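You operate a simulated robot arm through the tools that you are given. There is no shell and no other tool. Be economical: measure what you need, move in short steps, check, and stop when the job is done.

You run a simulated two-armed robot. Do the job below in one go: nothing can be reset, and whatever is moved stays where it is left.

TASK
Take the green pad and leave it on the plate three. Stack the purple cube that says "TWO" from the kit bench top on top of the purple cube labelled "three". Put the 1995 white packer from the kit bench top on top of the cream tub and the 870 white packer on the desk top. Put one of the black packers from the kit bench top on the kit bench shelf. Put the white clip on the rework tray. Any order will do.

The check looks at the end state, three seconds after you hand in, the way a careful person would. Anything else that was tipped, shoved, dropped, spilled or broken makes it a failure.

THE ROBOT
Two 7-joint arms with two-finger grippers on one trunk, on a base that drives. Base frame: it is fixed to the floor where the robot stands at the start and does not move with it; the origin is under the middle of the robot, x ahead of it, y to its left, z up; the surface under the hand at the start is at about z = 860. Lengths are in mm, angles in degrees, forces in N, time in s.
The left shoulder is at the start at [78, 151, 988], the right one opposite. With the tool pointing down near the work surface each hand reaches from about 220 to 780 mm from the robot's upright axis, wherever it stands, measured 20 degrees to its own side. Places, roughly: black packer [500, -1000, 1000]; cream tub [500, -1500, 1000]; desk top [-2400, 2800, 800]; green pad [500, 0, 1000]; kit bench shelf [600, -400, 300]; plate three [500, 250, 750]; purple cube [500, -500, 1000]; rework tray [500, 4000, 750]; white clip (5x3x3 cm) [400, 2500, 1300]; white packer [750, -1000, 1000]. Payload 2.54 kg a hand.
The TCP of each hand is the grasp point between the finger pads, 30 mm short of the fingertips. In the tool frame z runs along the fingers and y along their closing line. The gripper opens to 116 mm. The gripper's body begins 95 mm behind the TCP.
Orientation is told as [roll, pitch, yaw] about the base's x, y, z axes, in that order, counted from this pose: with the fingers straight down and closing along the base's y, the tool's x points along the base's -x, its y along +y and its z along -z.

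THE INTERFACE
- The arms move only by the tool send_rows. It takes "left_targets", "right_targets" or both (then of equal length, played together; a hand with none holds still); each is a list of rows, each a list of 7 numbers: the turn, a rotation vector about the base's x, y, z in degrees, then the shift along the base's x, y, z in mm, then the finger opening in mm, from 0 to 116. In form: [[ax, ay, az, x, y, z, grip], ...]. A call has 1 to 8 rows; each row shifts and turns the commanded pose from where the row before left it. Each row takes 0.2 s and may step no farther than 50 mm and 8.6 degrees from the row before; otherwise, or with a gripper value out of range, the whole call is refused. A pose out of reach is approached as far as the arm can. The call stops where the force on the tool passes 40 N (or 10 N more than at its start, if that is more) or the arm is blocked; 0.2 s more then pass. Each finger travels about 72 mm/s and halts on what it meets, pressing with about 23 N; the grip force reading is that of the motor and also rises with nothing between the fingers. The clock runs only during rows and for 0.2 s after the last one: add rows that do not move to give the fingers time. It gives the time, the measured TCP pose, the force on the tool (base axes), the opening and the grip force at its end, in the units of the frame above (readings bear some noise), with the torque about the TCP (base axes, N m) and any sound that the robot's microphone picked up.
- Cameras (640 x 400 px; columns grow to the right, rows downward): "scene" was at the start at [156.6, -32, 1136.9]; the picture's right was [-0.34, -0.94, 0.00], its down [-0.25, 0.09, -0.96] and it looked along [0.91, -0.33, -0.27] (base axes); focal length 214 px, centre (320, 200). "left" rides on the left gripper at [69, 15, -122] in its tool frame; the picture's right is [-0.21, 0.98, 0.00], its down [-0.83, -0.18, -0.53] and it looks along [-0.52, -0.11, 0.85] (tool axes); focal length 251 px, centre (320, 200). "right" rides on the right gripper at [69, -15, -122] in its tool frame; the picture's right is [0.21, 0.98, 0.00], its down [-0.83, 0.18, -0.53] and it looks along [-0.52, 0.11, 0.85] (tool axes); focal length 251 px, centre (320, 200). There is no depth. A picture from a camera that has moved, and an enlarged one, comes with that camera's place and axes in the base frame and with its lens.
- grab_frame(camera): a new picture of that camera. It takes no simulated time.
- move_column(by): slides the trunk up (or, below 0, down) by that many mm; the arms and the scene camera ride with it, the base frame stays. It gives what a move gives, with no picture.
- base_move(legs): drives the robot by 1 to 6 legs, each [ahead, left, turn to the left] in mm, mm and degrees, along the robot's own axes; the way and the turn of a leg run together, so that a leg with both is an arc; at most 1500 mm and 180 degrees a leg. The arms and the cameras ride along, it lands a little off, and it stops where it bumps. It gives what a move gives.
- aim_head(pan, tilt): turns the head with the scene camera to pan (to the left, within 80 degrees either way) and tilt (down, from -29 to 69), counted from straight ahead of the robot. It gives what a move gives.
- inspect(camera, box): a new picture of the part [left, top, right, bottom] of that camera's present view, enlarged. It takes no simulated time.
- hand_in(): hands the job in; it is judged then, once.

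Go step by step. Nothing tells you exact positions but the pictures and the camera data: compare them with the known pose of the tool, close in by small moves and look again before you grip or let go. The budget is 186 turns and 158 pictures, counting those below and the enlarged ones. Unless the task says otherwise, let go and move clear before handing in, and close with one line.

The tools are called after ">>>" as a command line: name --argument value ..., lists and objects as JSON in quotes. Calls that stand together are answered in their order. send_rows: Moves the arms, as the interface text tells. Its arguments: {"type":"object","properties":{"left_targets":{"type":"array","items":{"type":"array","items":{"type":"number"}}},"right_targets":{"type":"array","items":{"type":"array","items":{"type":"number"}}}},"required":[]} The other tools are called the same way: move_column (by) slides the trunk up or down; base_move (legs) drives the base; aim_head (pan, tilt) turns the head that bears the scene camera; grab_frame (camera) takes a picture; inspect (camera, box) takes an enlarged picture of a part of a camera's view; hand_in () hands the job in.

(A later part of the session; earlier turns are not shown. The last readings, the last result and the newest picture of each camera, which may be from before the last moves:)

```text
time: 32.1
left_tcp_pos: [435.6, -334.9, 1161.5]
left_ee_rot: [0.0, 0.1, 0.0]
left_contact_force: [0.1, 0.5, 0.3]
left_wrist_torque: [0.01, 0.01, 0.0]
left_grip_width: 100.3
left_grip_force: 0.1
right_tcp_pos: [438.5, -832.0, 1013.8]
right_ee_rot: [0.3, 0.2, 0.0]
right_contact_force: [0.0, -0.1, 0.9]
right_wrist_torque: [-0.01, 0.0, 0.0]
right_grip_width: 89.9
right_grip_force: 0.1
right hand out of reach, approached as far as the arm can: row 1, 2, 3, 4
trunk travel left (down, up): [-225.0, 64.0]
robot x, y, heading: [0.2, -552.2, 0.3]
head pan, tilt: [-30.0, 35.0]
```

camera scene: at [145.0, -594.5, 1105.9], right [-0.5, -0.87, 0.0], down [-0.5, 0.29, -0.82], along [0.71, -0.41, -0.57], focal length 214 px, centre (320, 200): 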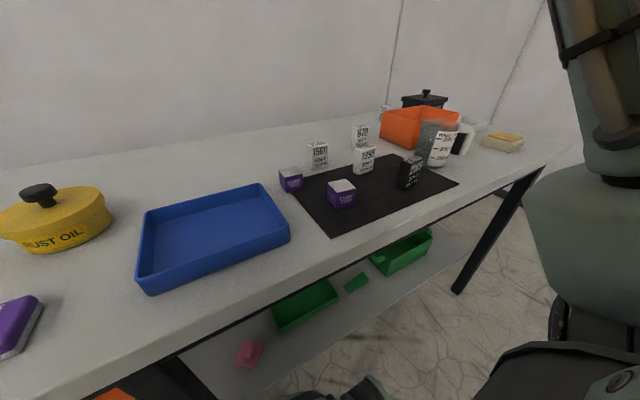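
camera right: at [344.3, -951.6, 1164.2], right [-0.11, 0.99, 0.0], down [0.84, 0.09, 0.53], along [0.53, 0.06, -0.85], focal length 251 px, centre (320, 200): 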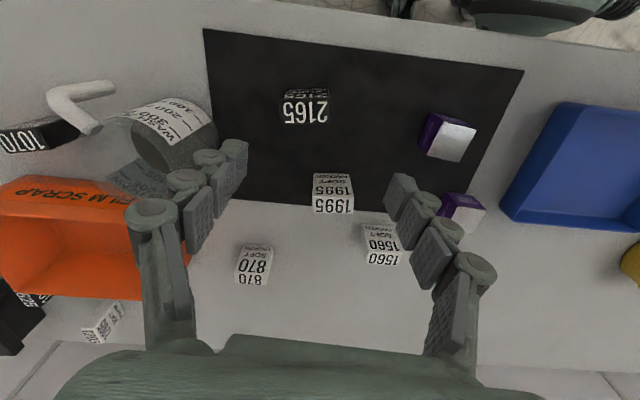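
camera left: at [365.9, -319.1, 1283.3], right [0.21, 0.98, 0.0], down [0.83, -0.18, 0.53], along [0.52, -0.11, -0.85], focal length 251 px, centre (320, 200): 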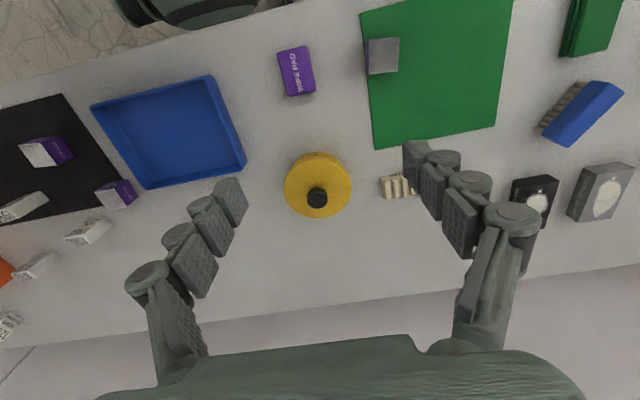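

The right arm keeps hitting limits there, while the left arm has been working freely. I'll use the left arm: retract the right one high and drive further right.

>>> send_rows --right_targets '[[0, 0, 0, 0, 0, 45, 60], [0, 0, 0, 0, 0, 45, 30], [0, 0, 0, -10, -25, 45, 10], [0, 0, 0, -25, -40, 20, 0], [0, 0, 0, -25, -40, 20, 0]]' --left_targets '[[0, 0, 0, 0, 0, 0, 90], [0, 0, 0, 0, 0, 0, 90], [0, 0, 0, 0, -30, 0, 90], [0, 0, 0, 0, -40, 0, 90], [0, 0, 0, 0, -40, 0, 90]]'

>>> base_move --legs '[[0, -330, 0]]'

>>> grab_frame --camera "left"

>>> grab_frame --camera "scene"

```text
refused: row 3 steps farther than a row can; nothing moved
```

```text
time: 35.9
left_tcp_pos: [434.2, -663.9, 1160.0]
left_ee_rot: [-0.1, 0.0, 0.2]
left_contact_force: [0.2, -0.7, 0.5]
left_wrist_torque: [0.01, -0.04, -0.03]
left_grip_width: 100.0
left_grip_force: 0.0
right_tcp_pos: [439.3, -1162.0, 1015.3]
right_ee_rot: [0.2, 0.1, 0.2]
right_contact_force: [0.0, -0.2, -0.6]
right_wrist_torque: [0.01, 0.02, 0.01]
right_grip_width: 89.7
right_grip_force: 0.1
trunk travel left (down, up): [-225.0, 64.0]
robot x, y, heading: [1.7, -878.4, 0.1]
head pan, tilt: [-30.0, 35.0]
```

```text
121 pictures are left
camera left: at [365.0, -649.7, 1283.6], right [0.21, 0.98, 0.0], down [0.83, -0.18, 0.53], along [0.52, -0.11, -0.85], focal length 251 px, centre (320, 200)
```

left: 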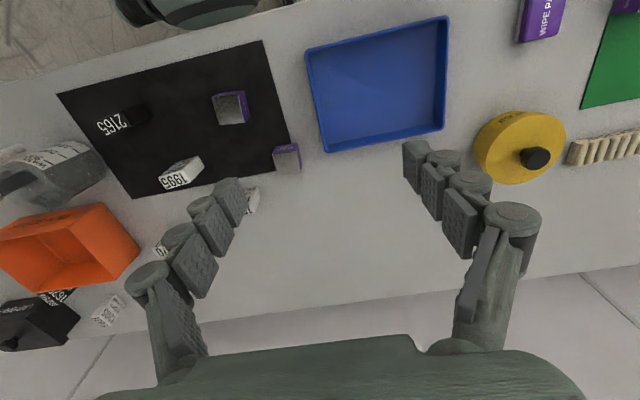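

```text
120 pictures are left
camera scene: at [146.5, -927.9, 1162.8], right [-0.51, -0.86, 0.0], down [0.01, 0.0, -1.0], along [0.86, -0.51, 0.01], focal length 214 px, centre (320, 200)
```

scene: 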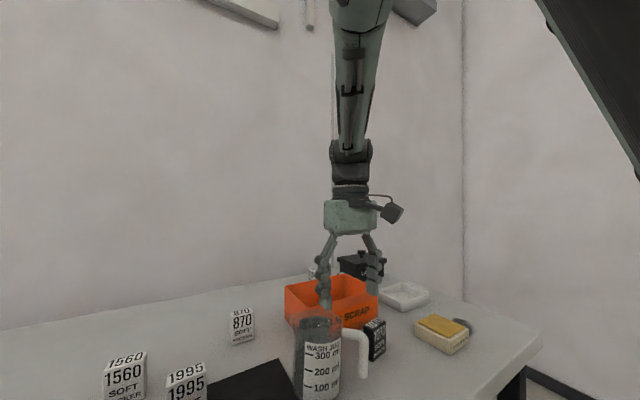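

Nothing was touched, but the right hand is still low. Raise and retract it now.

>>> send_rows --right_targets '[[0, 0, 0, 0, 0, 45, 60], [0, 0, 0, 0, 0, 45, 30], [0, 0, 0, 0, 0, 45, 10], [0, 0, 0, 0, 0, 45, 0], [0, 0, 0, -30, -30, 10, 0], [0, 0, 0, -30, -30, 0, 0]]' --left_targets '[[0, 0, 0, -3, -20, -20, 90], [0, 0, 0, -3, -20, -20, 90], [0, 0, 0, -2, -28, -25, 90], [0, 0, 0, -2, -28, -25, 90], [0, 0, 0, -2, -28, -25, 90], [0, 0, 0, 0, -20, -25, 90]]'

>>> aim_head --pan 0 --tilt 45

>>> grab_frame --camera "left"

>>> grab_frame --camera "scene"

```text
time: 37.3
left_tcp_pos: [424.4, -809.6, 1021.3]
left_ee_rot: [0.1, 0.0, 0.2]
left_contact_force: [0.6, 0.2, 0.1]
left_wrist_torque: [0.05, 0.02, -0.01]
left_grip_width: 89.8
left_grip_force: 0.1
right_tcp_pos: [379.1, -1222.2, 1204.7]
right_ee_rot: [0.3, 0.1, 0.2]
right_contact_force: [-0.4, 0.4, 0.2]
right_wrist_torque: [0.01, 0.03, -0.02]
right_grip_width: 0.0
right_grip_force: 23.1
trunk travel left (down, up): [-225.0, 64.0]
robot x, y, heading: [-3.8, -880.5, 0.0]
head pan, tilt: [-30.0, 35.0]
```

```text
time: 38.2
left_tcp_pos: [425.3, -808.5, 1021.0]
left_ee_rot: [0.0, 0.0, 0.2]
left_contact_force: [0.0, -0.5, 0.3]
left_wrist_torque: [0.01, 0.02, 0.0]
left_grip_width: 90.0
left_grip_force: 0.0
right_tcp_pos: [379.9, -1223.1, 1205.1]
right_ee_rot: [0.1, 0.1, 0.2]
right_contact_force: [-0.5, -0.6, -0.4]
right_wrist_torque: [0.0, 0.0, -0.05]
right_grip_width: 0.1
right_grip_force: 22.6
trunk travel left (down, up): [-225.0, 64.0]
robot x, y, heading: [2.9, -880.6, 0.5]
head pan, tilt: [0.0, 45.0]
```

```text
119 pictures are left
camera left: at [354.7, -793.8, 1143.6], right [0.21, 0.98, 0.0], down [0.83, -0.18, 0.53], along [0.52, -0.11, -0.85], focal length 251 px, centre (320, 200)
```

left: 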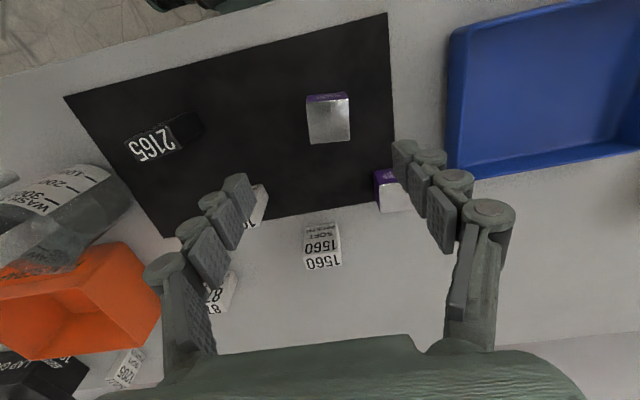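

```text
118 pictures are left
camera scene: at [155.3, -912.2, 1157.4], right [-0.33, -0.94, 0.0], down [-0.05, 0.02, -1.0], along [0.94, -0.33, -0.05], focal length 214 px, centre (320, 200)
```

scene: 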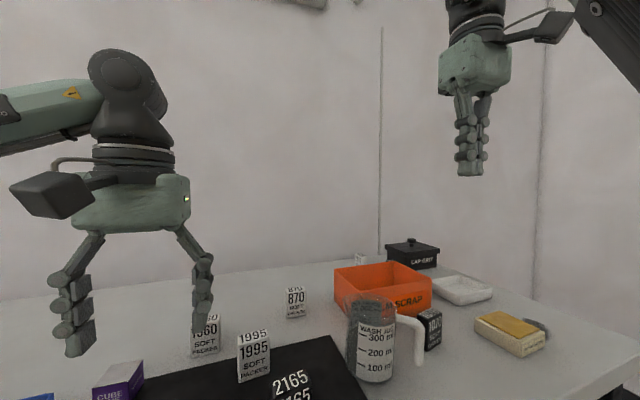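

CUBE TWO is at about (418,-798), yaw ≈ -8°. Align and descend partway.

>>> send_rows --left_targets '[[0, 0, -8, -6, 10, 0, 90], [0, 0, 0, 0, 0, -40, 90], [0, 0, 0, 0, 0, -30, 90]]'

>>> grab_frame --camera "left"

>>> grab_frame --camera "scene"

```text
time: 39.0
left_tcp_pos: [416.7, -798.4, 952.3]
left_ee_rot: [-0.1, 0.0, -7.9]
left_contact_force: [0.2, -0.1, -0.9]
left_wrist_torque: [-0.03, -0.01, 0.01]
left_grip_width: 89.7
left_grip_force: 0.1
right_tcp_pos: [379.8, -1222.3, 1204.2]
right_ee_rot: [0.1, 0.3, 0.2]
right_contact_force: [-0.5, 0.1, 0.1]
right_wrist_torque: [0.01, -0.02, 0.02]
right_grip_width: 0.0
right_grip_force: 22.9
trunk travel left (down, up): [-225.0, 64.0]
robot x, y, heading: [1.9, -882.0, 0.1]
head pan, tilt: [0.0, 45.0]
```

```text
117 pictures are left
camera left: at [351.1, -773.7, 1074.0], right [0.35, 0.94, 0.0], down [0.79, -0.29, 0.53], along [0.5, -0.19, -0.85], focal length 251 px, centre (320, 200)
```

left: 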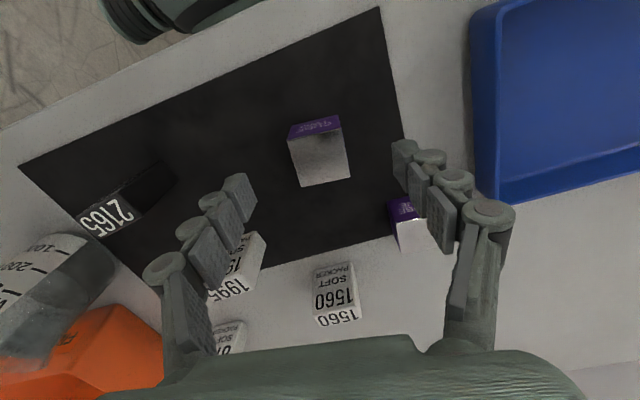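

```text
116 pictures are left
camera scene: at [155.5, -912.1, 1157.2], right [-0.33, -0.94, 0.0], down [-0.05, 0.02, -1.0], along [0.94, -0.33, -0.05], focal length 214 px, centre (320, 200)
```

scene: 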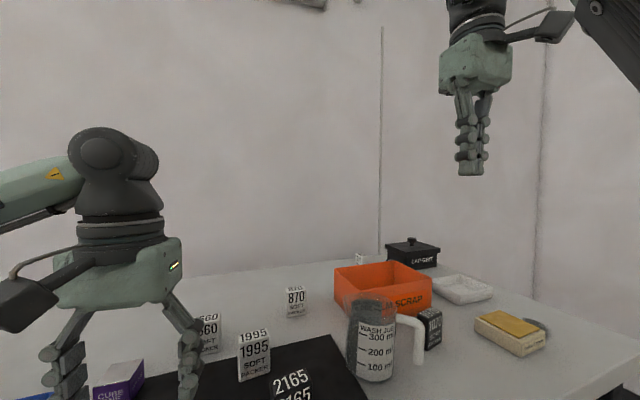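

>>> send_rows --left_targets '[[0, 0, -3, 0, 0, -30, 90], [0, 0, 0, 0, 0, -27, 90], [0, 0, 0, 0, 0, 0, 0], [0, 0, 0, 0, 0, 0, 0], [0, 0, 0, 0, 0, 0, 0], [0, 0, 0, 0, 0, 0, 0], [0, 0, 0, 0, 0, 0, 0]]'

>>> grab_frame --camera "left"

```text
time: 40.6
left_tcp_pos: [416.2, -797.5, 894.6]
left_ee_rot: [0.0, 0.0, -10.8]
left_contact_force: [-0.7, -4.0, -0.1]
left_wrist_torque: [-0.02, -0.06, -0.04]
left_grip_width: 39.4
left_grip_force: 23.0
right_tcp_pos: [379.7, -1222.6, 1201.6]
right_ee_rot: [0.2, 0.3, 0.2]
right_contact_force: [0.4, -0.8, -0.2]
right_wrist_torque: [-0.01, 0.03, 0.03]
right_grip_width: 0.0
right_grip_force: 22.8
trunk travel left (down, up): [-225.0, 64.0]
robot x, y, heading: [-1.6, -879.3, 0.2]
head pan, tilt: [0.0, 45.0]
```

```text
115 pictures are left
camera left: at [351.9, -770.1, 1016.8], right [0.39, 0.92, 0.0], down [0.78, -0.33, 0.53], along [0.49, -0.21, -0.85], focal length 251 px, centre (320, 200)
```

left: 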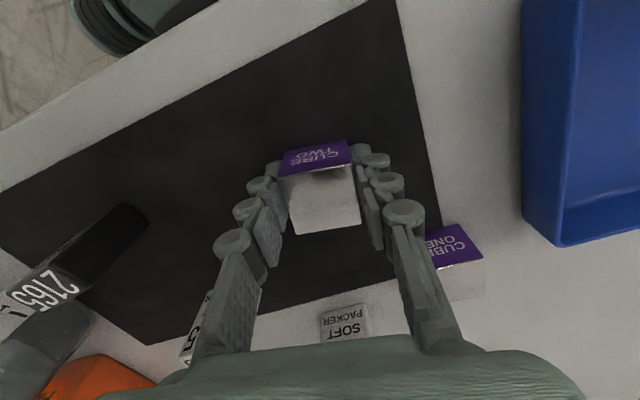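

CUBE TWO is gripped. Lift and drive left to CUBE THREE.

>>> send_rows --left_targets '[[0, 0, 0, 0, 0, 10, 0], [0, 0, 0, 0, 0, 25, 0], [0, 0, 0, 0, 0, 45, 0], [0, 0, 0, 0, 0, 45, 0], [0, 0, 0, 0, 0, 45, 0]]'

>>> base_move --legs '[[0, 560, 0]]'

>>> grab_frame --camera "left"

>>> aim_head --pan 0 --tilt 45

>>> grab_frame --camera "scene"

```text
time: 41.8
left_tcp_pos: [413.9, -797.5, 1066.2]
left_ee_rot: [0.0, 0.0, -10.8]
left_contact_force: [0.6, -1.1, -4.9]
left_wrist_torque: [0.03, 0.0, 0.02]
left_grip_width: 39.5
left_grip_force: 22.9
right_tcp_pos: [378.9, -1221.6, 1203.2]
right_ee_rot: [0.1, 0.4, 0.1]
right_contact_force: [-0.4, 0.1, -0.4]
right_wrist_torque: [0.02, -0.05, 0.01]
right_grip_width: 0.0
right_grip_force: 23.0
trunk travel left (down, up): [-225.0, 64.0]
robot x, y, heading: [0.1, -879.9, 0.3]
head pan, tilt: [0.0, 45.0]
```

```text
time: 47.6
left_tcp_pos: [410.2, -237.7, 1066.0]
left_ee_rot: [0.0, -0.1, -10.3]
left_contact_force: [0.7, -0.6, -4.4]
left_wrist_torque: [0.0, 0.03, -0.03]
left_grip_width: 39.2
left_grip_force: 23.3
right_tcp_pos: [379.3, -663.2, 1202.0]
right_ee_rot: [0.3, 0.3, 0.6]
right_contact_force: [0.2, -0.4, -0.6]
right_wrist_torque: [-0.01, 0.01, 0.0]
right_grip_width: 0.0
right_grip_force: 22.8
trunk travel left (down, up): [-225.0, 64.0]
robot x, y, heading: [-4.7, -327.3, 0.8]
head pan, tilt: [0.0, 45.0]
```

```text
114 pictures are left
camera left: at [345.0, -211.0, 1187.0], right [0.39, 0.92, 0.0], down [0.78, -0.33, 0.53], along [0.49, -0.21, -0.85], focal length 251 px, centre (320, 200)
```

left: 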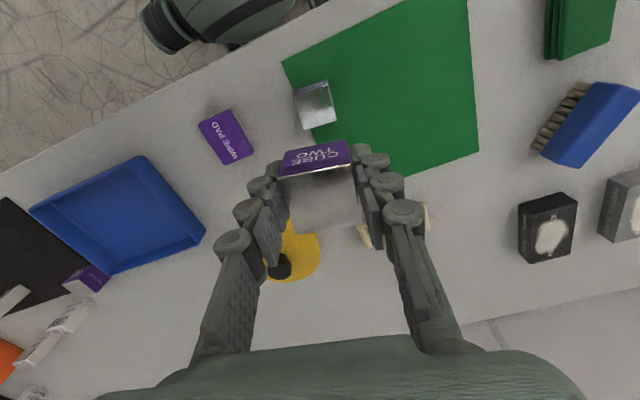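

```text
time: 48.2
left_tcp_pos: [410.6, -239.1, 1064.7]
left_ee_rot: [0.1, 0.0, -10.3]
left_contact_force: [0.3, -0.8, -4.6]
left_wrist_torque: [0.01, 0.0, 0.01]
left_grip_width: 39.6
left_grip_force: 22.5
right_tcp_pos: [380.6, -663.5, 1202.1]
right_ee_rot: [0.3, 0.7, 0.7]
right_contact_force: [-0.3, -0.1, -0.2]
right_wrist_torque: [-0.01, -0.01, 0.0]
right_grip_width: 0.1
right_grip_force: 23.3
trunk travel left (down, up): [-225.0, 64.0]
robot x, y, heading: [-4.8, -325.3, 0.6]
head pan, tilt: [0.0, 45.0]
```

```text
113 pictures are left
camera scene: at [151.9, -354.4, 1156.1], right [-0.31, -0.95, 0.0], down [-0.06, 0.02, -1.0], along [0.95, -0.31, -0.07], focal length 214 px, centre (320, 200)
```

scene: 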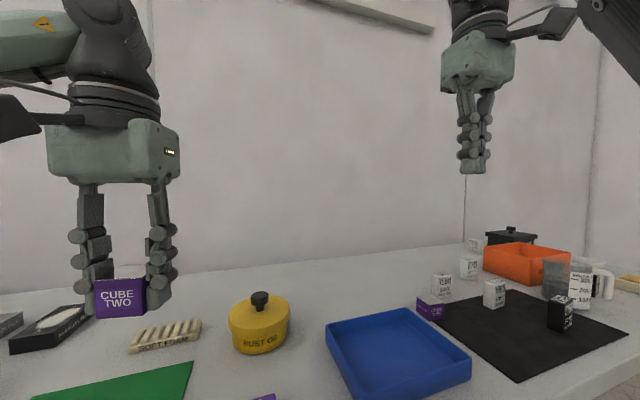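

Head seems not to follow its commands; I try another aim to see. CUBE THREE is at about (398,-238.5), yaw ≈ -9°.

>>> send_rows --left_targets '[[0, 0, 1.5, -14.5, -1, -25, 0], [0, 0, 0, 0, 0, -40, 0], [0, 0, 0, 0, 0, 0, 0]]'

>>> aim_head --pan 40 --tilt 69

>>> grab_frame --camera "scene"

>>> grab_frame --camera "left"

```text
time: 49.0
left_tcp_pos: [396.5, -239.5, 1001.8]
left_ee_rot: [0.0, -0.1, -8.7]
left_contact_force: [0.2, 0.6, -4.9]
left_wrist_torque: [0.02, 0.01, 0.0]
left_grip_width: 39.5
left_grip_force: 23.0
right_tcp_pos: [380.5, -663.6, 1201.9]
right_ee_rot: [0.3, 0.6, 0.7]
right_contact_force: [0.4, 0.2, -0.9]
right_wrist_torque: [0.01, -0.04, -0.03]
right_grip_width: 0.2
right_grip_force: 23.0
trunk travel left (down, up): [-225.0, 64.0]
robot x, y, heading: [-8.7, -327.9, 0.9]
head pan, tilt: [0.0, 45.0]
```

```text
time: 50.1
left_tcp_pos: [395.8, -238.7, 1000.9]
left_ee_rot: [0.0, 0.0, -8.8]
left_contact_force: [-0.1, 0.2, -4.9]
left_wrist_torque: [-0.01, 0.0, -0.01]
left_grip_width: 39.6
left_grip_force: 23.0
right_tcp_pos: [380.4, -663.0, 1201.2]
right_ee_rot: [0.2, 0.6, 0.8]
right_contact_force: [0.8, 0.4, 0.2]
right_wrist_torque: [0.05, 0.01, 0.01]
right_grip_width: 0.0
right_grip_force: 23.1
trunk travel left (down, up): [-225.0, 64.0]
robot x, y, heading: [-2.3, -326.7, 0.6]
head pan, tilt: [40.0, 68.8]
```

```text
112 pictures are left
camera scene: at [151.9, -354.3, 1156.2], right [-0.31, -0.95, 0.0], down [-0.06, 0.02, -1.0], along [0.95, -0.31, -0.07], focal length 214 px, centre (320, 200)
```

scene: 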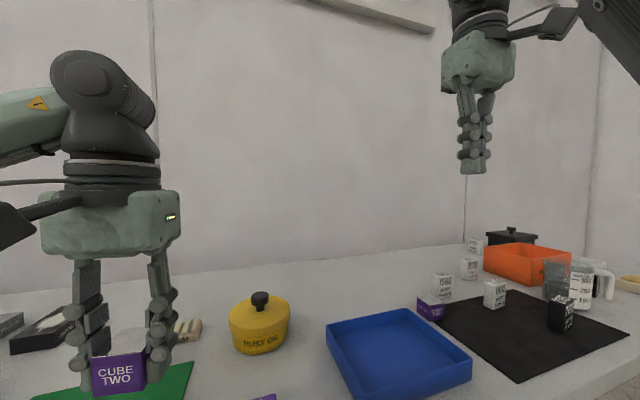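

```text
111 pictures are left
camera left: at [329.9, -214.5, 1123.3], right [0.36, 0.93, 0.0], down [0.79, -0.3, 0.53], along [0.5, -0.19, -0.85], focal length 251 px, centre (320, 200)
```

left: 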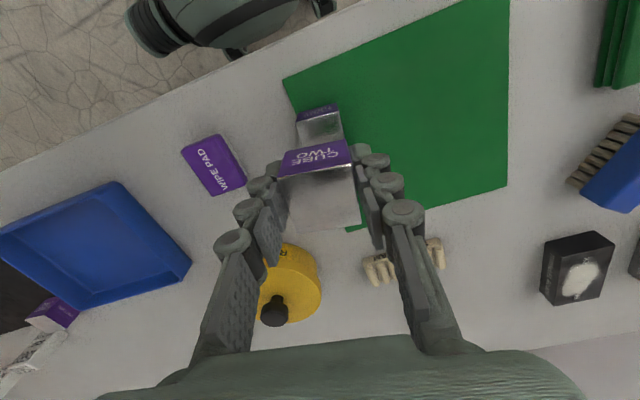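

The two cubes' near edges line up to about 1 mm. The head is stuck, so I rely on the hand camera. Descend close.

>>> send_rows --left_targets '[[0, 0, 0, 0, 0, -40, 0], [0, 0, 0, 0, 0, -18, 0], [0, 0, 0, 0, 0, 0, 0]]'

>>> grab_frame --camera "left"

>>> inspect --camera "scene" --box '[0, 240, 240, 400]'

```text
time: 50.9
left_tcp_pos: [397.5, -240.3, 942.0]
left_ee_rot: [0.0, 0.1, -8.7]
left_contact_force: [0.6, -0.3, -4.6]
left_wrist_torque: [-0.02, 0.02, -0.01]
left_grip_width: 39.9
left_grip_force: 22.9
right_tcp_pos: [379.0, -663.7, 1201.4]
right_ee_rot: [0.2, 0.6, 0.8]
right_contact_force: [-0.7, 0.3, 0.3]
right_wrist_torque: [0.0, -0.01, 0.02]
right_grip_width: 0.1
right_grip_force: 22.9
trunk travel left (down, up): [-225.0, 64.0]
robot x, y, heading: [0.2, -327.2, 0.4]
head pan, tilt: [40.0, 68.8]
```

```text
110 pictures are left
camera left: at [331.2, -213.9, 1063.6], right [0.36, 0.93, 0.0], down [0.79, -0.3, 0.53], along [0.5, -0.19, -0.85], focal length 251 px, centre (320, 200)
```

left: 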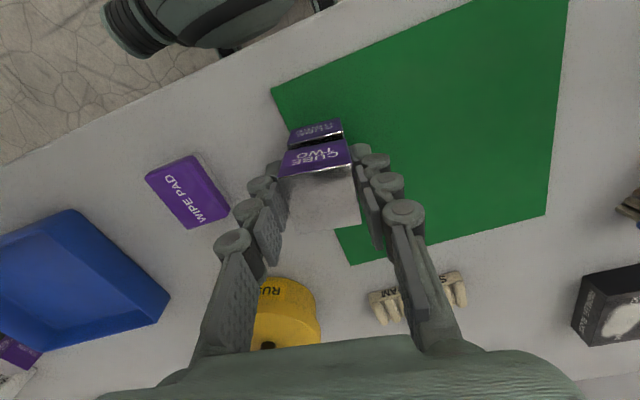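

```text
2.50 times, centred on (120, 320) of scene
camera zoom: at [151.8, -354.4, 1156.2], right [-0.31, -0.95, 0.0], down [-0.06, 0.02, -1.0], along [0.95, -0.31, -0.06], focal length 536 px, centre (820, -100)
```

zoom: 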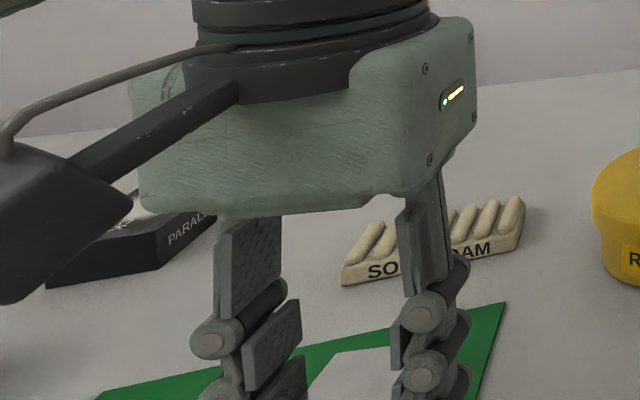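

>>> inspect --camera "left" --box '[260, 100, 380, 180]'

```text
5.00 times, centred on (320, 140) of left
camera zoom: at [331.2, -213.9, 1063.6], right [0.36, 0.93, 0.0], down [0.79, -0.3, 0.53], along [0.5, -0.19, -0.85], focal length 1257 px, centre (320, 500)
```

zoom: 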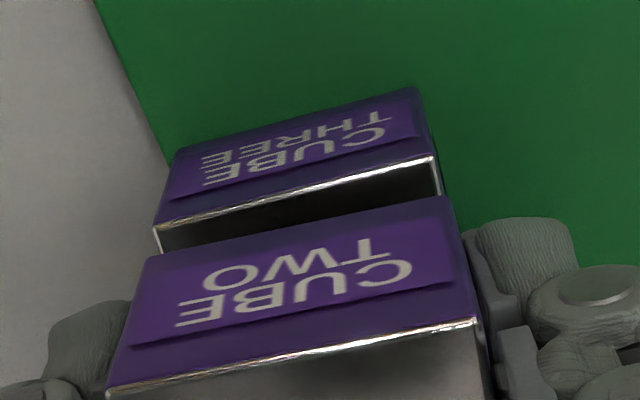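

>>> send_rows --left_targets '[[0, 0, 0, -1.5, 0.7, -4, 0], [0, 0, 0, 0, 0, 0, 0]]'

>>> send_rows --left_targets '[[0, 0, 0, 0, 0, -2, 0], [0, 0, 0, 0, 0, 0, 0]]'

>>> send_rows --left_targets '[[0, 0, 0, 0, 0, -1.5, 0], [0, 0, 0, 0, 0, 0, 0]]'

```text
time: 51.5
left_tcp_pos: [394.9, -238.4, 937.5]
left_ee_rot: [0.0, 0.0, -8.8]
left_contact_force: [-0.2, -0.3, -5.0]
left_wrist_torque: [0.0, -0.02, 0.01]
left_grip_width: 39.5
left_grip_force: 22.9
right_tcp_pos: [380.3, -662.6, 1201.5]
right_ee_rot: [0.2, 0.7, 0.7]
right_contact_force: [-0.2, -0.6, 0.2]
right_wrist_torque: [-0.01, -0.03, 0.02]
right_grip_width: 0.0
right_grip_force: 22.7
trunk travel left (down, up): [-225.0, 64.0]
robot x, y, heading: [-6.7, -325.9, 0.6]
head pan, tilt: [40.0, 68.8]
```

```text
time: 52.1
left_tcp_pos: [394.1, -239.4, 935.8]
left_ee_rot: [0.0, -0.1, -8.6]
left_contact_force: [-0.6, -1.0, -4.0]
left_wrist_torque: [-0.02, -0.02, 0.01]
left_grip_width: 39.4
left_grip_force: 22.6
right_tcp_pos: [380.6, -663.6, 1202.1]
right_ee_rot: [0.2, 0.6, 0.7]
right_contact_force: [0.1, 0.2, -0.2]
right_wrist_torque: [-0.01, -0.02, -0.02]
right_grip_width: 0.1
right_grip_force: 23.4
trunk travel left (down, up): [-225.0, 64.0]
robot x, y, heading: [-1.7, -329.9, 0.7]
head pan, tilt: [40.0, 68.8]
```

```text
time: 52.7
left_tcp_pos: [394.5, -239.3, 934.8]
left_ee_rot: [0.1, 0.0, -8.8]
left_contact_force: [-0.3, -0.6, -4.3]
left_wrist_torque: [0.03, 0.03, 0.01]
left_grip_width: 39.4
left_grip_force: 23.5
right_tcp_pos: [380.2, -663.8, 1201.6]
right_ee_rot: [0.1, 0.6, 0.7]
right_contact_force: [-0.3, -0.6, 0.4]
right_wrist_torque: [-0.03, -0.02, 0.01]
right_grip_width: 0.0
right_grip_force: 23.3
trunk travel left (down, up): [-225.0, 64.0]
robot x, y, heading: [-2.4, -327.1, 0.7]
head pan, tilt: [40.0, 68.8]
```

>>> send_rows --left_targets '[[0, 0, 0, 0, 0, -1.5, 0], [0, 0, 0, 0, 0, 0, 0]]'

>>> inspect --camera "left" --box '[260, 100, 380, 180]'

```text
time: 53.3
left_tcp_pos: [393.9, -238.7, 933.1]
left_ee_rot: [0.0, 0.0, -8.8]
left_contact_force: [1.1, 0.1, -4.7]
left_wrist_torque: [0.03, 0.01, -0.04]
left_grip_width: 39.6
left_grip_force: 22.7
right_tcp_pos: [379.7, -663.1, 1201.5]
right_ee_rot: [0.2, 0.6, 0.6]
right_contact_force: [0.9, 0.4, 0.6]
right_wrist_torque: [-0.04, 0.02, 0.01]
right_grip_width: 0.0
right_grip_force: 22.7
trunk travel left (down, up): [-225.0, 64.0]
robot x, y, heading: [-5.4, -323.1, 0.7]
head pan, tilt: [40.0, 68.8]
```

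```text
5.00 times, centred on (320, 140) of left
camera zoom: at [328.2, -213.4, 1054.9], right [0.36, 0.93, 0.0], down [0.79, -0.3, 0.53], along [0.5, -0.19, -0.85], focal length 1257 px, centre (320, 500)
```

zoom: 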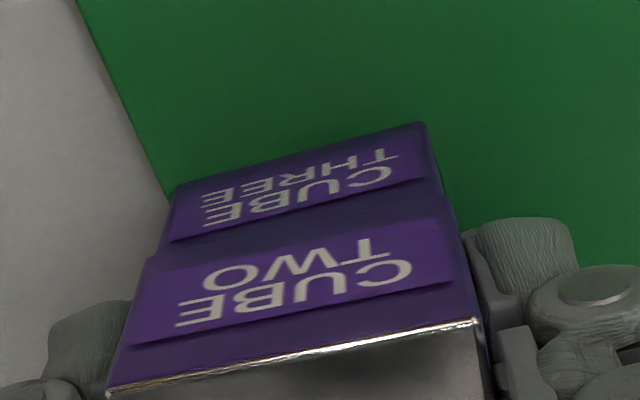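

>>> send_rows --left_targets '[[0, 0, 0, 1.5, 0, 0, 0], [0, 0, 0, 0, 0, -1.5, 0], [0, 0, 0, 0, 0, 0, 0]]'

>>> send_rows --left_targets '[[0, 0, 0, 0, 0, -1.5, 0], [0, 0, 0, 0, 0, 0, 0]]'

>>> inspect --camera "left" --box '[260, 100, 380, 180]'

```text
time: 54.1
left_tcp_pos: [396.8, -240.0, 932.0]
left_ee_rot: [0.1, 0.0, -8.7]
left_contact_force: [0.1, -0.5, -4.6]
left_wrist_torque: [0.01, 0.02, -0.02]
left_grip_width: 39.5
left_grip_force: 23.0
right_tcp_pos: [379.1, -663.4, 1202.6]
right_ee_rot: [0.2, 0.6, 0.6]
right_contact_force: [-0.9, -0.3, -0.2]
right_wrist_torque: [-0.03, 0.01, -0.02]
right_grip_width: 0.2
right_grip_force: 22.8
trunk travel left (down, up): [-225.0, 64.0]
robot x, y, heading: [-1.9, -324.9, 0.7]
head pan, tilt: [40.0, 68.8]
```

```text
time: 54.7
left_tcp_pos: [395.3, -239.1, 931.2]
left_ee_rot: [-0.1, 0.0, -8.6]
left_contact_force: [1.3, 0.8, 6.6]
left_wrist_torque: [0.04, 0.03, -0.04]
left_grip_width: 39.6
left_grip_force: 22.7
right_tcp_pos: [379.7, -662.5, 1202.8]
right_ee_rot: [0.2, 0.6, 0.7]
right_contact_force: [0.3, -0.3, 0.4]
right_wrist_torque: [-0.03, 0.04, 0.01]
right_grip_width: 0.1
right_grip_force: 23.2
trunk travel left (down, up): [-225.0, 64.0]
robot x, y, heading: [-5.2, -324.4, 0.7]
head pan, tilt: [40.0, 68.8]
```

```text
5.00 times, centred on (320, 140) of left
camera zoom: at [329.5, -213.1, 1052.9], right [0.36, 0.93, 0.0], down [0.79, -0.3, 0.54], along [0.5, -0.19, -0.84], focal length 1257 px, centre (320, 500)
```

zoom: 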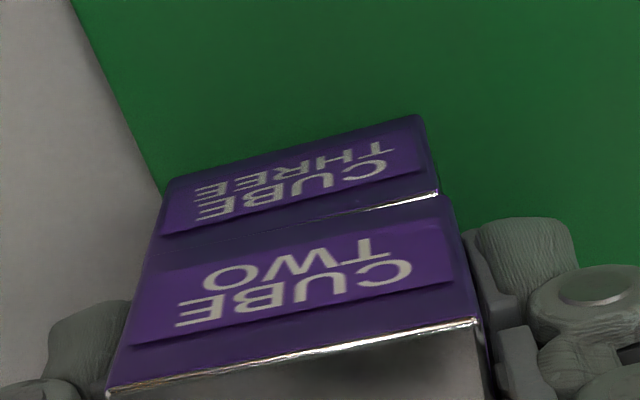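

Contact and flush alignment. Release slightly and lift clear.

>>> send_rows --left_targets '[[0, 0, 0, 0, 0, 0.5, 70], [0, 0, 0, 0, 0, 0, 80], [0, 0, 0, 0, 0, 0, 80], [0, 0, 0, 0, 0, 15, 80], [0, 0, 0, 0, 0, 40, 80], [0, 0, 0, 0, 0, 45, 80], [0, 0, 0, 0, 0, 45, 80], [0, 0, 0, 0, 0, 40, 80]]'

>>> grab_frame --camera "left"

```text
time: 56.5
left_tcp_pos: [394.3, -238.4, 1116.8]
left_ee_rot: [0.1, 0.1, -8.9]
left_contact_force: [0.1, -0.1, 0.4]
left_wrist_torque: [-0.01, 0.02, -0.03]
left_grip_width: 80.3
left_grip_force: 0.0
right_tcp_pos: [378.4, -663.4, 1202.6]
right_ee_rot: [0.2, 0.5, 0.7]
right_contact_force: [-0.3, -0.1, 0.2]
right_wrist_torque: [0.02, -0.02, 0.01]
right_grip_width: 0.0
right_grip_force: 22.7
trunk travel left (down, up): [-225.0, 64.0]
robot x, y, heading: [-6.1, -325.2, 0.9]
head pan, tilt: [40.0, 68.8]
```

```text
105 pictures are left
camera left: at [328.7, -212.9, 1238.3], right [0.36, 0.93, 0.0], down [0.79, -0.31, 0.53], along [0.5, -0.19, -0.85], focal length 251 px, centre (320, 200)
```

left: 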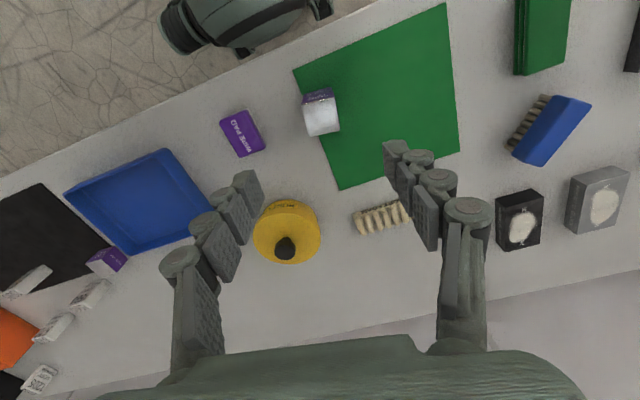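

CUBE TWO is stacked. Now drive right toward the 1995 packer.

>>> base_move --legs '[[0, -640, 0]]'

>>> grab_frame --camera "left"

>>> grab_frame --camera "scene"

>>> grab_frame --camera "right"

```text
time: 63.2
left_tcp_pos: [400.2, -890.2, 1114.9]
left_ee_rot: [0.0, 0.0, -9.5]
left_contact_force: [0.2, -0.5, 0.5]
left_wrist_torque: [0.03, 0.01, -0.03]
left_grip_width: 79.8
left_grip_force: 0.1
right_tcp_pos: [378.8, -1314.5, 1201.4]
right_ee_rot: [0.2, 0.6, 0.0]
right_contact_force: [-0.1, -0.3, 0.0]
right_wrist_torque: [0.0, 0.01, 0.02]
right_grip_width: 0.0
right_grip_force: 22.7
trunk travel left (down, up): [-225.0, 64.0]
robot x, y, heading: [-2.7, -970.4, -0.1]
head pan, tilt: [40.0, 68.8]
```

```text
104 pictures are left
camera left: at [335.0, -863.7, 1237.6], right [0.37, 0.93, 0.0], down [0.78, -0.31, 0.53], along [0.5, -0.2, -0.85], focal length 251 px, centre (320, 200)
```

left: 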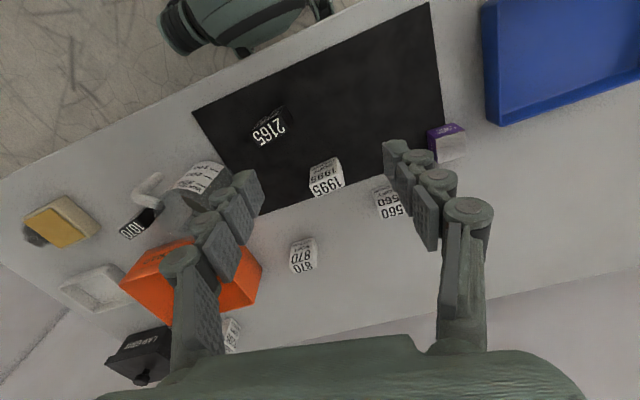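

```text
103 pictures are left
camera scene: at [155.3, -1003.3, 1156.3], right [-0.33, -0.95, 0.0], down [-0.06, 0.02, -1.0], along [0.94, -0.33, -0.06], focal length 214 px, centre (320, 200)
```

scene: 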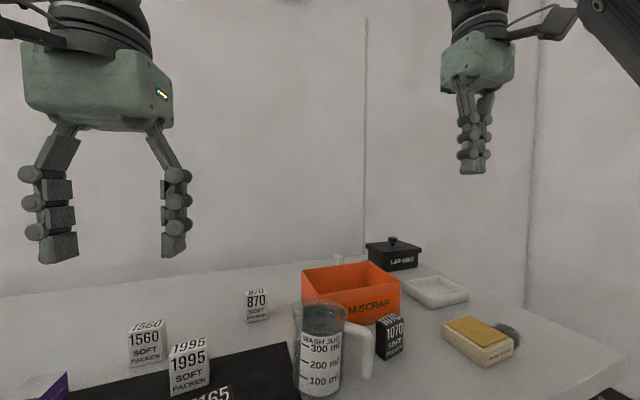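

```text
102 pictures are left
camera right: at [311.8, -1329.7, 1323.9], right [-0.21, 0.98, 0.01], down [0.83, 0.18, 0.53], along [0.51, 0.12, -0.85], focal length 251 px, centre (320, 200)
```

right: 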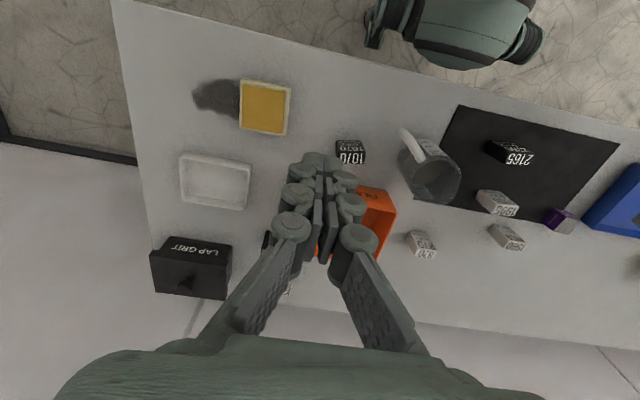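

>>> inspect --camera "scene" --box '[370, 220, 560, 380]'

>>> inspect --camera "right" --box '[140, 50, 340, 230]'

>>> inspect --camera "left" --box '[240, 90, 440, 290]'

```text
2.50 times, centred on (465, 300) of scene
camera zoom: at [155.3, -1003.3, 1156.3], right [-0.33, -0.95, 0.0], down [-0.06, 0.02, -1.0], along [0.94, -0.33, -0.06], focal length 536 px, centre (-42, -50)
```

zoom: 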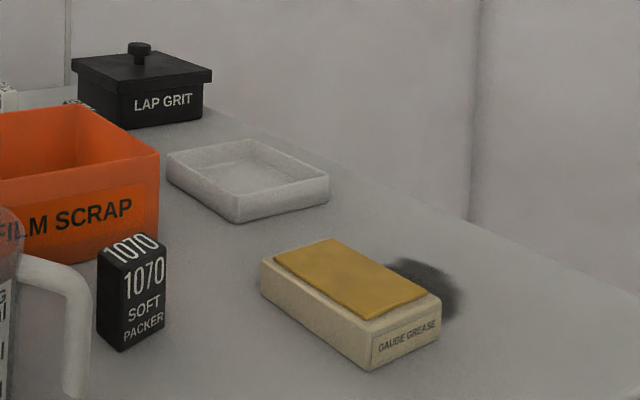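

```text
2.22 times, centred on (240, 140) of right
camera zoom: at [311.8, -1329.7, 1323.9], right [-0.21, 0.98, 0.01], down [0.83, 0.18, 0.53], along [0.51, 0.12, -0.85], focal length 559 px, centre (498, 333)
```

zoom: 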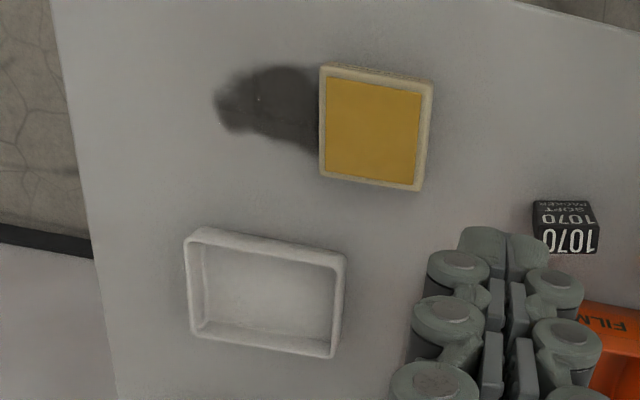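

```text
2.00 times, centred on (340, 190) of left
camera zoom: at [335.0, -863.7, 1237.6], right [0.37, 0.93, 0.0], down [0.78, -0.31, 0.53], along [0.5, -0.2, -0.85], focal length 503 px, centre (280, 220)
```

zoom: 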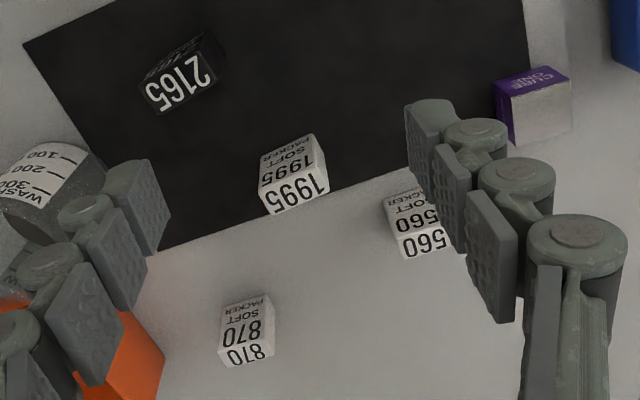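

The beige GAUGE GREASE box is the cream tub. The 1995 packer (≈45×25×58) stands at about (501,-920), yaw ≈ +4°. Move above it.

>>> send_rows --left_targets '[[0, 0, 7, 25, -7.5, -29, 80], [0, 0, 6.5, 25, -7.5, -29, 80], [0, 0, 0, 25, -7.5, -29, 80], [0, 0, 0, 26, -7.5, -29, 80]]'

>>> grab_frame --camera "left"

```text
time: 64.2
left_tcp_pos: [502.2, -919.3, 1000.9]
left_ee_rot: [0.0, 0.0, 4.0]
left_contact_force: [0.5, 0.8, -0.3]
left_wrist_torque: [-0.01, 0.0, -0.01]
left_grip_width: 80.3
left_grip_force: 0.0
right_tcp_pos: [380.0, -1314.5, 1201.4]
right_ee_rot: [0.3, 0.8, 0.0]
right_contact_force: [-0.7, 0.1, -0.5]
right_wrist_torque: [-0.01, 0.01, 0.01]
right_grip_width: 0.2
right_grip_force: 23.5
trunk travel left (down, up): [-225.0, 64.0]
robot x, y, heading: [1.3, -974.3, -0.0]
head pan, tilt: [40.0, 68.8]
```

```text
98 pictures are left
camera left: at [432.4, -909.2, 1122.1], right [0.14, 0.99, 0.0], down [0.84, -0.12, 0.53], along [0.53, -0.08, -0.85], focal length 251 px, centre (320, 200)
```

left: 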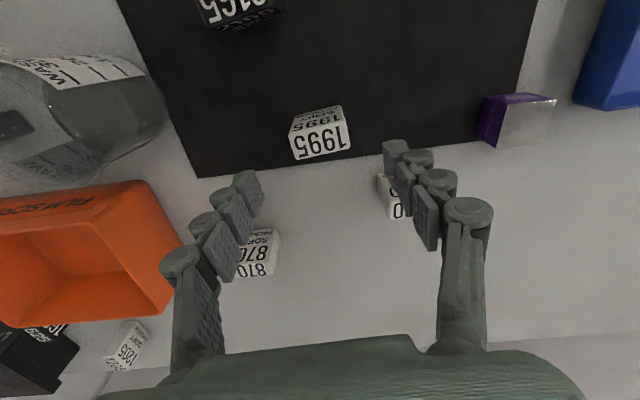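

>>> send_rows --left_targets '[[0, 0, 1, -1, 0, -40, 80], [0, 0, 0, 0, 0, -40, 80], [0, 0, 0, 0, 0, -21, 80], [0, 0, 0, 0, 0, 0, 0], [0, 0, 0, 0, 0, 0, 0], [0, 0, 0, 0, 0, 0, 0], [0, 0, 0, 0, 0, 0, 0]]'

>>> grab_frame --camera "left"

```text
time: 65.8
left_tcp_pos: [500.4, -917.5, 899.1]
left_ee_rot: [0.0, -0.1, 4.9]
left_contact_force: [-0.1, -0.3, 0.2]
left_wrist_torque: [-0.03, 0.01, -0.02]
left_grip_width: 47.1
left_grip_force: 23.0
right_tcp_pos: [380.3, -1315.0, 1200.9]
right_ee_rot: [0.4, 0.9, 0.0]
right_contact_force: [-0.2, 0.0, 0.3]
right_wrist_torque: [-0.05, -0.02, -0.01]
right_grip_width: 0.0
right_grip_force: 23.2
trunk travel left (down, up): [-225.0, 64.0]
robot x, y, heading: [-0.2, -970.6, 0.2]
head pan, tilt: [40.0, 68.8]
```

```text
97 pictures are left
camera left: at [431.1, -909.1, 1021.4], right [0.13, 0.99, 0.0], down [0.84, -0.11, 0.53], along [0.53, -0.07, -0.85], focal length 251 px, centre (320, 200)
```

left: 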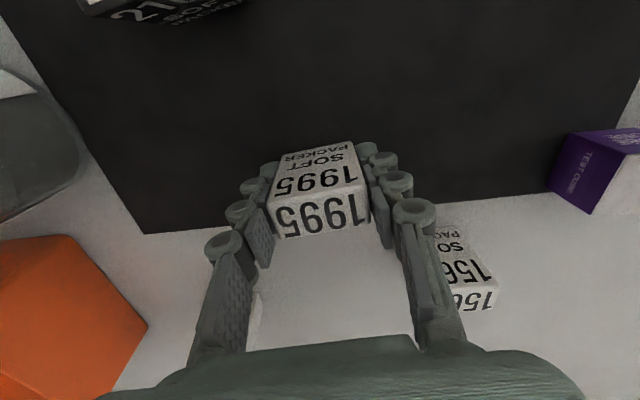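

1995 packer gripped. Lift and drive right to the cream tub.

>>> send_rows --left_targets '[[0, 0, 0, 0, 0, 10, 0], [0, 0, 0, 0, 0, 30, 0], [0, 0, 0, 0, 0, 45, 0], [0, 0, 0, -5, 0, 45, 0], [0, 0, 0, -20, 0, 40, 0], [0, 0, 0, -20, 0, 40, 0], [0, 0, 0, -20, 0, 0, 0]]'

>>> base_move --legs '[[0, -470, 0]]'

>>> grab_frame --camera "left"

>>> grab_frame --camera "scene"

```text
time: 67.4
left_tcp_pos: [434.1, -921.9, 1110.7]
left_ee_rot: [0.0, 0.0, 5.0]
left_contact_force: [-0.1, 0.1, -0.4]
left_wrist_torque: [-0.01, 0.0, -0.05]
left_grip_width: 47.2
left_grip_force: 23.0
right_tcp_pos: [379.8, -1315.4, 1200.6]
right_ee_rot: [0.2, 1.0, 0.0]
right_contact_force: [0.3, 0.8, -1.2]
right_wrist_torque: [-0.01, -0.01, 0.01]
right_grip_width: 0.0
right_grip_force: 23.0
trunk travel left (down, up): [-225.0, 64.0]
robot x, y, heading: [-0.9, -974.3, 0.1]
head pan, tilt: [40.0, 68.8]
```

```text
time: 72.5
left_tcp_pos: [433.9, -1396.6, 1109.7]
left_ee_rot: [0.0, 0.0, 4.7]
left_contact_force: [-0.1, -0.1, -1.0]
left_wrist_torque: [0.0, 0.01, -0.02]
left_grip_width: 46.8
left_grip_force: 22.9
right_tcp_pos: [377.2, -1789.8, 1201.1]
right_ee_rot: [0.2, 1.0, -0.3]
right_contact_force: [-0.5, 0.1, 0.0]
right_wrist_torque: [0.0, 0.0, 0.0]
right_grip_width: 0.2
right_grip_force: 22.9
trunk travel left (down, up): [-225.0, 64.0]
robot x, y, heading: [-1.2, -1445.1, -0.3]
head pan, tilt: [40.0, 68.8]
```

```text
96 pictures are left
camera left: at [363.6, -1387.4, 1232.1], right [0.13, 0.99, 0.0], down [0.84, -0.11, 0.53], along [0.53, -0.07, -0.85], focal length 251 px, centre (320, 200)
```

left: 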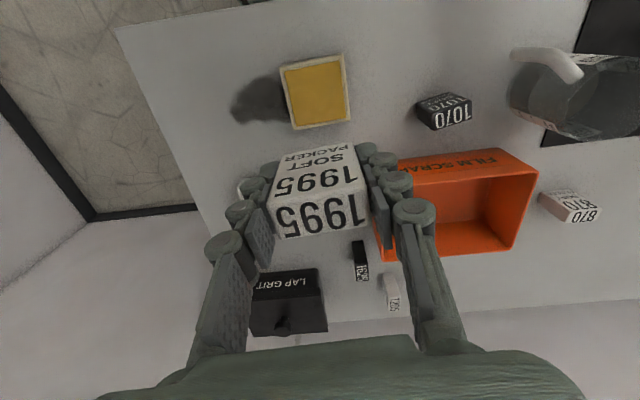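

```text
95 pictures are left
camera scene: at [154.2, -1476.5, 1155.6], right [-0.33, -0.95, 0.0], down [-0.07, 0.02, -1.0], along [0.94, -0.33, -0.07], focal length 214 px, centre (320, 200)
```

scene: 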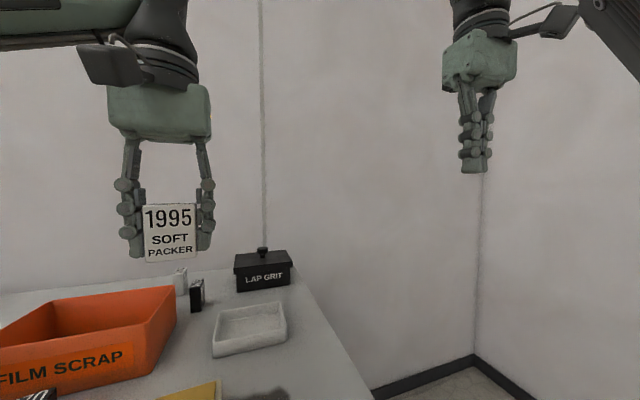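

Tub top is ≈78×75, centre about (420,-1400). Move over it and go down.

>>> send_rows --left_targets '[[0, 0, -1, -14, -3, -40, 0], [0, 0, 0, 0, 0, -45, 0], [0, 0, 0, 0, 0, -45, 0], [0, 0, 0, 0, 0, -22, 0], [0, 0, 0, 0, 0, 0, 0]]'

>>> grab_frame --camera "left"

```text
time: 73.7
left_tcp_pos: [419.4, -1401.6, 957.1]
left_ee_rot: [-0.1, 0.0, 3.8]
left_contact_force: [-0.3, -0.1, -1.1]
left_wrist_torque: [0.01, 0.05, 0.0]
left_grip_width: 47.2
left_grip_force: 23.1
right_tcp_pos: [378.4, -1790.7, 1199.3]
right_ee_rot: [0.3, 1.1, -0.3]
right_contact_force: [0.1, 0.0, 0.1]
right_wrist_torque: [0.0, 0.02, 0.02]
right_grip_width: 0.0
right_grip_force: 22.6
trunk travel left (down, up): [-225.0, 64.0]
robot x, y, heading: [-1.9, -1442.8, -0.4]
head pan, tilt: [40.0, 68.8]
```

```text
94 pictures are left
camera left: at [350.0, -1391.2, 1079.8], right [0.15, 0.99, 0.0], down [0.84, -0.13, 0.53], along [0.53, -0.08, -0.85], focal length 251 px, centre (320, 200)
```

left: 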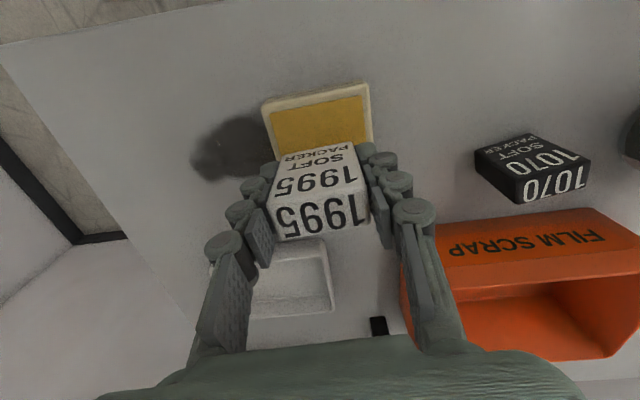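

>>> send_rows --left_targets '[[0, 0, 0, 0, 1, -10, 0], [0, 0, 0, 0, 0, -6, 0], [0, 0, 0, 0, 0, 0, 0]]'

>>> send_rows --left_targets '[[0, 0, 0, 0, 0, -3, 0], [0, 0, 0, 0, 0, 0, 0]]'

>>> inspect --camera "left" --box '[240, 60, 400, 180]'

```text
time: 74.5
left_tcp_pos: [420.7, -1400.3, 942.1]
left_ee_rot: [0.0, 0.0, 3.7]
left_contact_force: [-0.1, 0.2, -0.8]
left_wrist_torque: [-0.04, -0.02, 0.04]
left_grip_width: 46.9
left_grip_force: 23.3
right_tcp_pos: [377.8, -1790.4, 1198.3]
right_ee_rot: [0.3, 1.1, -0.3]
right_contact_force: [-0.3, -0.3, -0.1]
right_wrist_torque: [0.0, 0.0, 0.0]
right_grip_width: 0.0
right_grip_force: 23.1
trunk travel left (down, up): [-225.0, 64.0]
robot x, y, heading: [-1.5, -1444.2, -0.3]
head pan, tilt: [40.0, 68.8]
```

```text
time: 75.1
left_tcp_pos: [419.3, -1400.5, 939.3]
left_ee_rot: [0.0, 0.0, 3.7]
left_contact_force: [0.1, 0.6, -0.7]
left_wrist_torque: [0.04, -0.04, 0.01]
left_grip_width: 47.0
left_grip_force: 23.1
right_tcp_pos: [378.2, -1789.5, 1198.9]
right_ee_rot: [0.2, 1.1, -0.3]
right_contact_force: [-0.1, 0.4, 0.0]
right_wrist_torque: [0.01, 0.0, 0.01]
right_grip_width: 0.0
right_grip_force: 22.9
trunk travel left (down, up): [-225.0, 64.0]
robot x, y, heading: [-2.5, -1441.5, -0.2]
head pan, tilt: [40.0, 68.8]
```

```text
3.33 times, centred on (320, 120) of left
camera zoom: at [349.9, -1389.3, 1061.7], right [0.15, 0.99, 0.0], down [0.84, -0.13, 0.53], along [0.53, -0.08, -0.85], focal length 838 px, centre (320, 467)
```

zoom: 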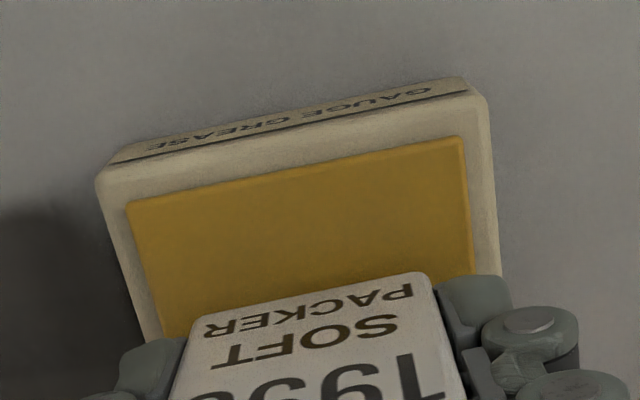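

>>> send_rows --left_targets '[[0, 0, 0, 0, 0, -2, 0], [0, 0, 0, 0, 0, 0, 0]]'

>>> send_rows --left_targets '[[0, 0, 0, 0, 0, -2, 0], [0, 0, 0, 0, 0, 0, 0]]'

>>> send_rows --left_targets '[[0, 0, 0, 0, 0, -2, 0], [0, 0, 0, 0, 0, 0, 0]]'

```text
time: 75.7
left_tcp_pos: [419.6, -1399.4, 938.1]
left_ee_rot: [0.0, -0.1, 3.8]
left_contact_force: [1.1, -0.4, -0.6]
left_wrist_torque: [0.03, -0.02, -0.03]
left_grip_width: 46.9
left_grip_force: 22.6
right_tcp_pos: [378.4, -1789.7, 1199.1]
right_ee_rot: [0.3, 1.2, -0.3]
right_contact_force: [0.0, -0.9, 0.4]
right_wrist_torque: [-0.01, 0.01, 0.0]
right_grip_width: 0.0
right_grip_force: 23.1
trunk travel left (down, up): [-225.0, 64.0]
robot x, y, heading: [-1.2, -1449.4, -0.2]
head pan, tilt: [40.0, 68.8]
```

```text
time: 76.3
left_tcp_pos: [419.7, -1400.0, 935.9]
left_ee_rot: [0.0, 0.0, 3.8]
left_contact_force: [0.3, 0.0, -1.2]
left_wrist_torque: [0.0, 0.01, 0.0]
left_grip_width: 46.9
left_grip_force: 23.2
right_tcp_pos: [377.8, -1789.3, 1197.9]
right_ee_rot: [0.3, 1.1, -0.3]
right_contact_force: [-0.1, 0.0, 0.0]
right_wrist_torque: [0.02, 0.02, 0.04]
right_grip_width: 0.2
right_grip_force: 23.4
trunk travel left (down, up): [-225.0, 64.0]
robot x, y, heading: [-1.4, -1444.7, -0.5]
head pan, tilt: [40.0, 68.8]
```

```text
time: 76.9
left_tcp_pos: [419.7, -1400.4, 933.1]
left_ee_rot: [0.1, 0.1, 3.7]
left_contact_force: [-0.2, 0.6, -0.2]
left_wrist_torque: [0.02, 0.01, 0.02]
left_grip_width: 47.0
left_grip_force: 23.1
right_tcp_pos: [377.6, -1789.7, 1199.1]
right_ee_rot: [0.2, 1.1, -0.4]
right_contact_force: [-0.1, -0.1, -0.1]
right_wrist_torque: [0.01, 0.02, -0.03]
right_grip_width: 0.0
right_grip_force: 23.4
trunk travel left (down, up): [-225.0, 64.0]
robot x, y, heading: [-1.0, -1446.5, -0.4]
head pan, tilt: [40.0, 68.8]
```

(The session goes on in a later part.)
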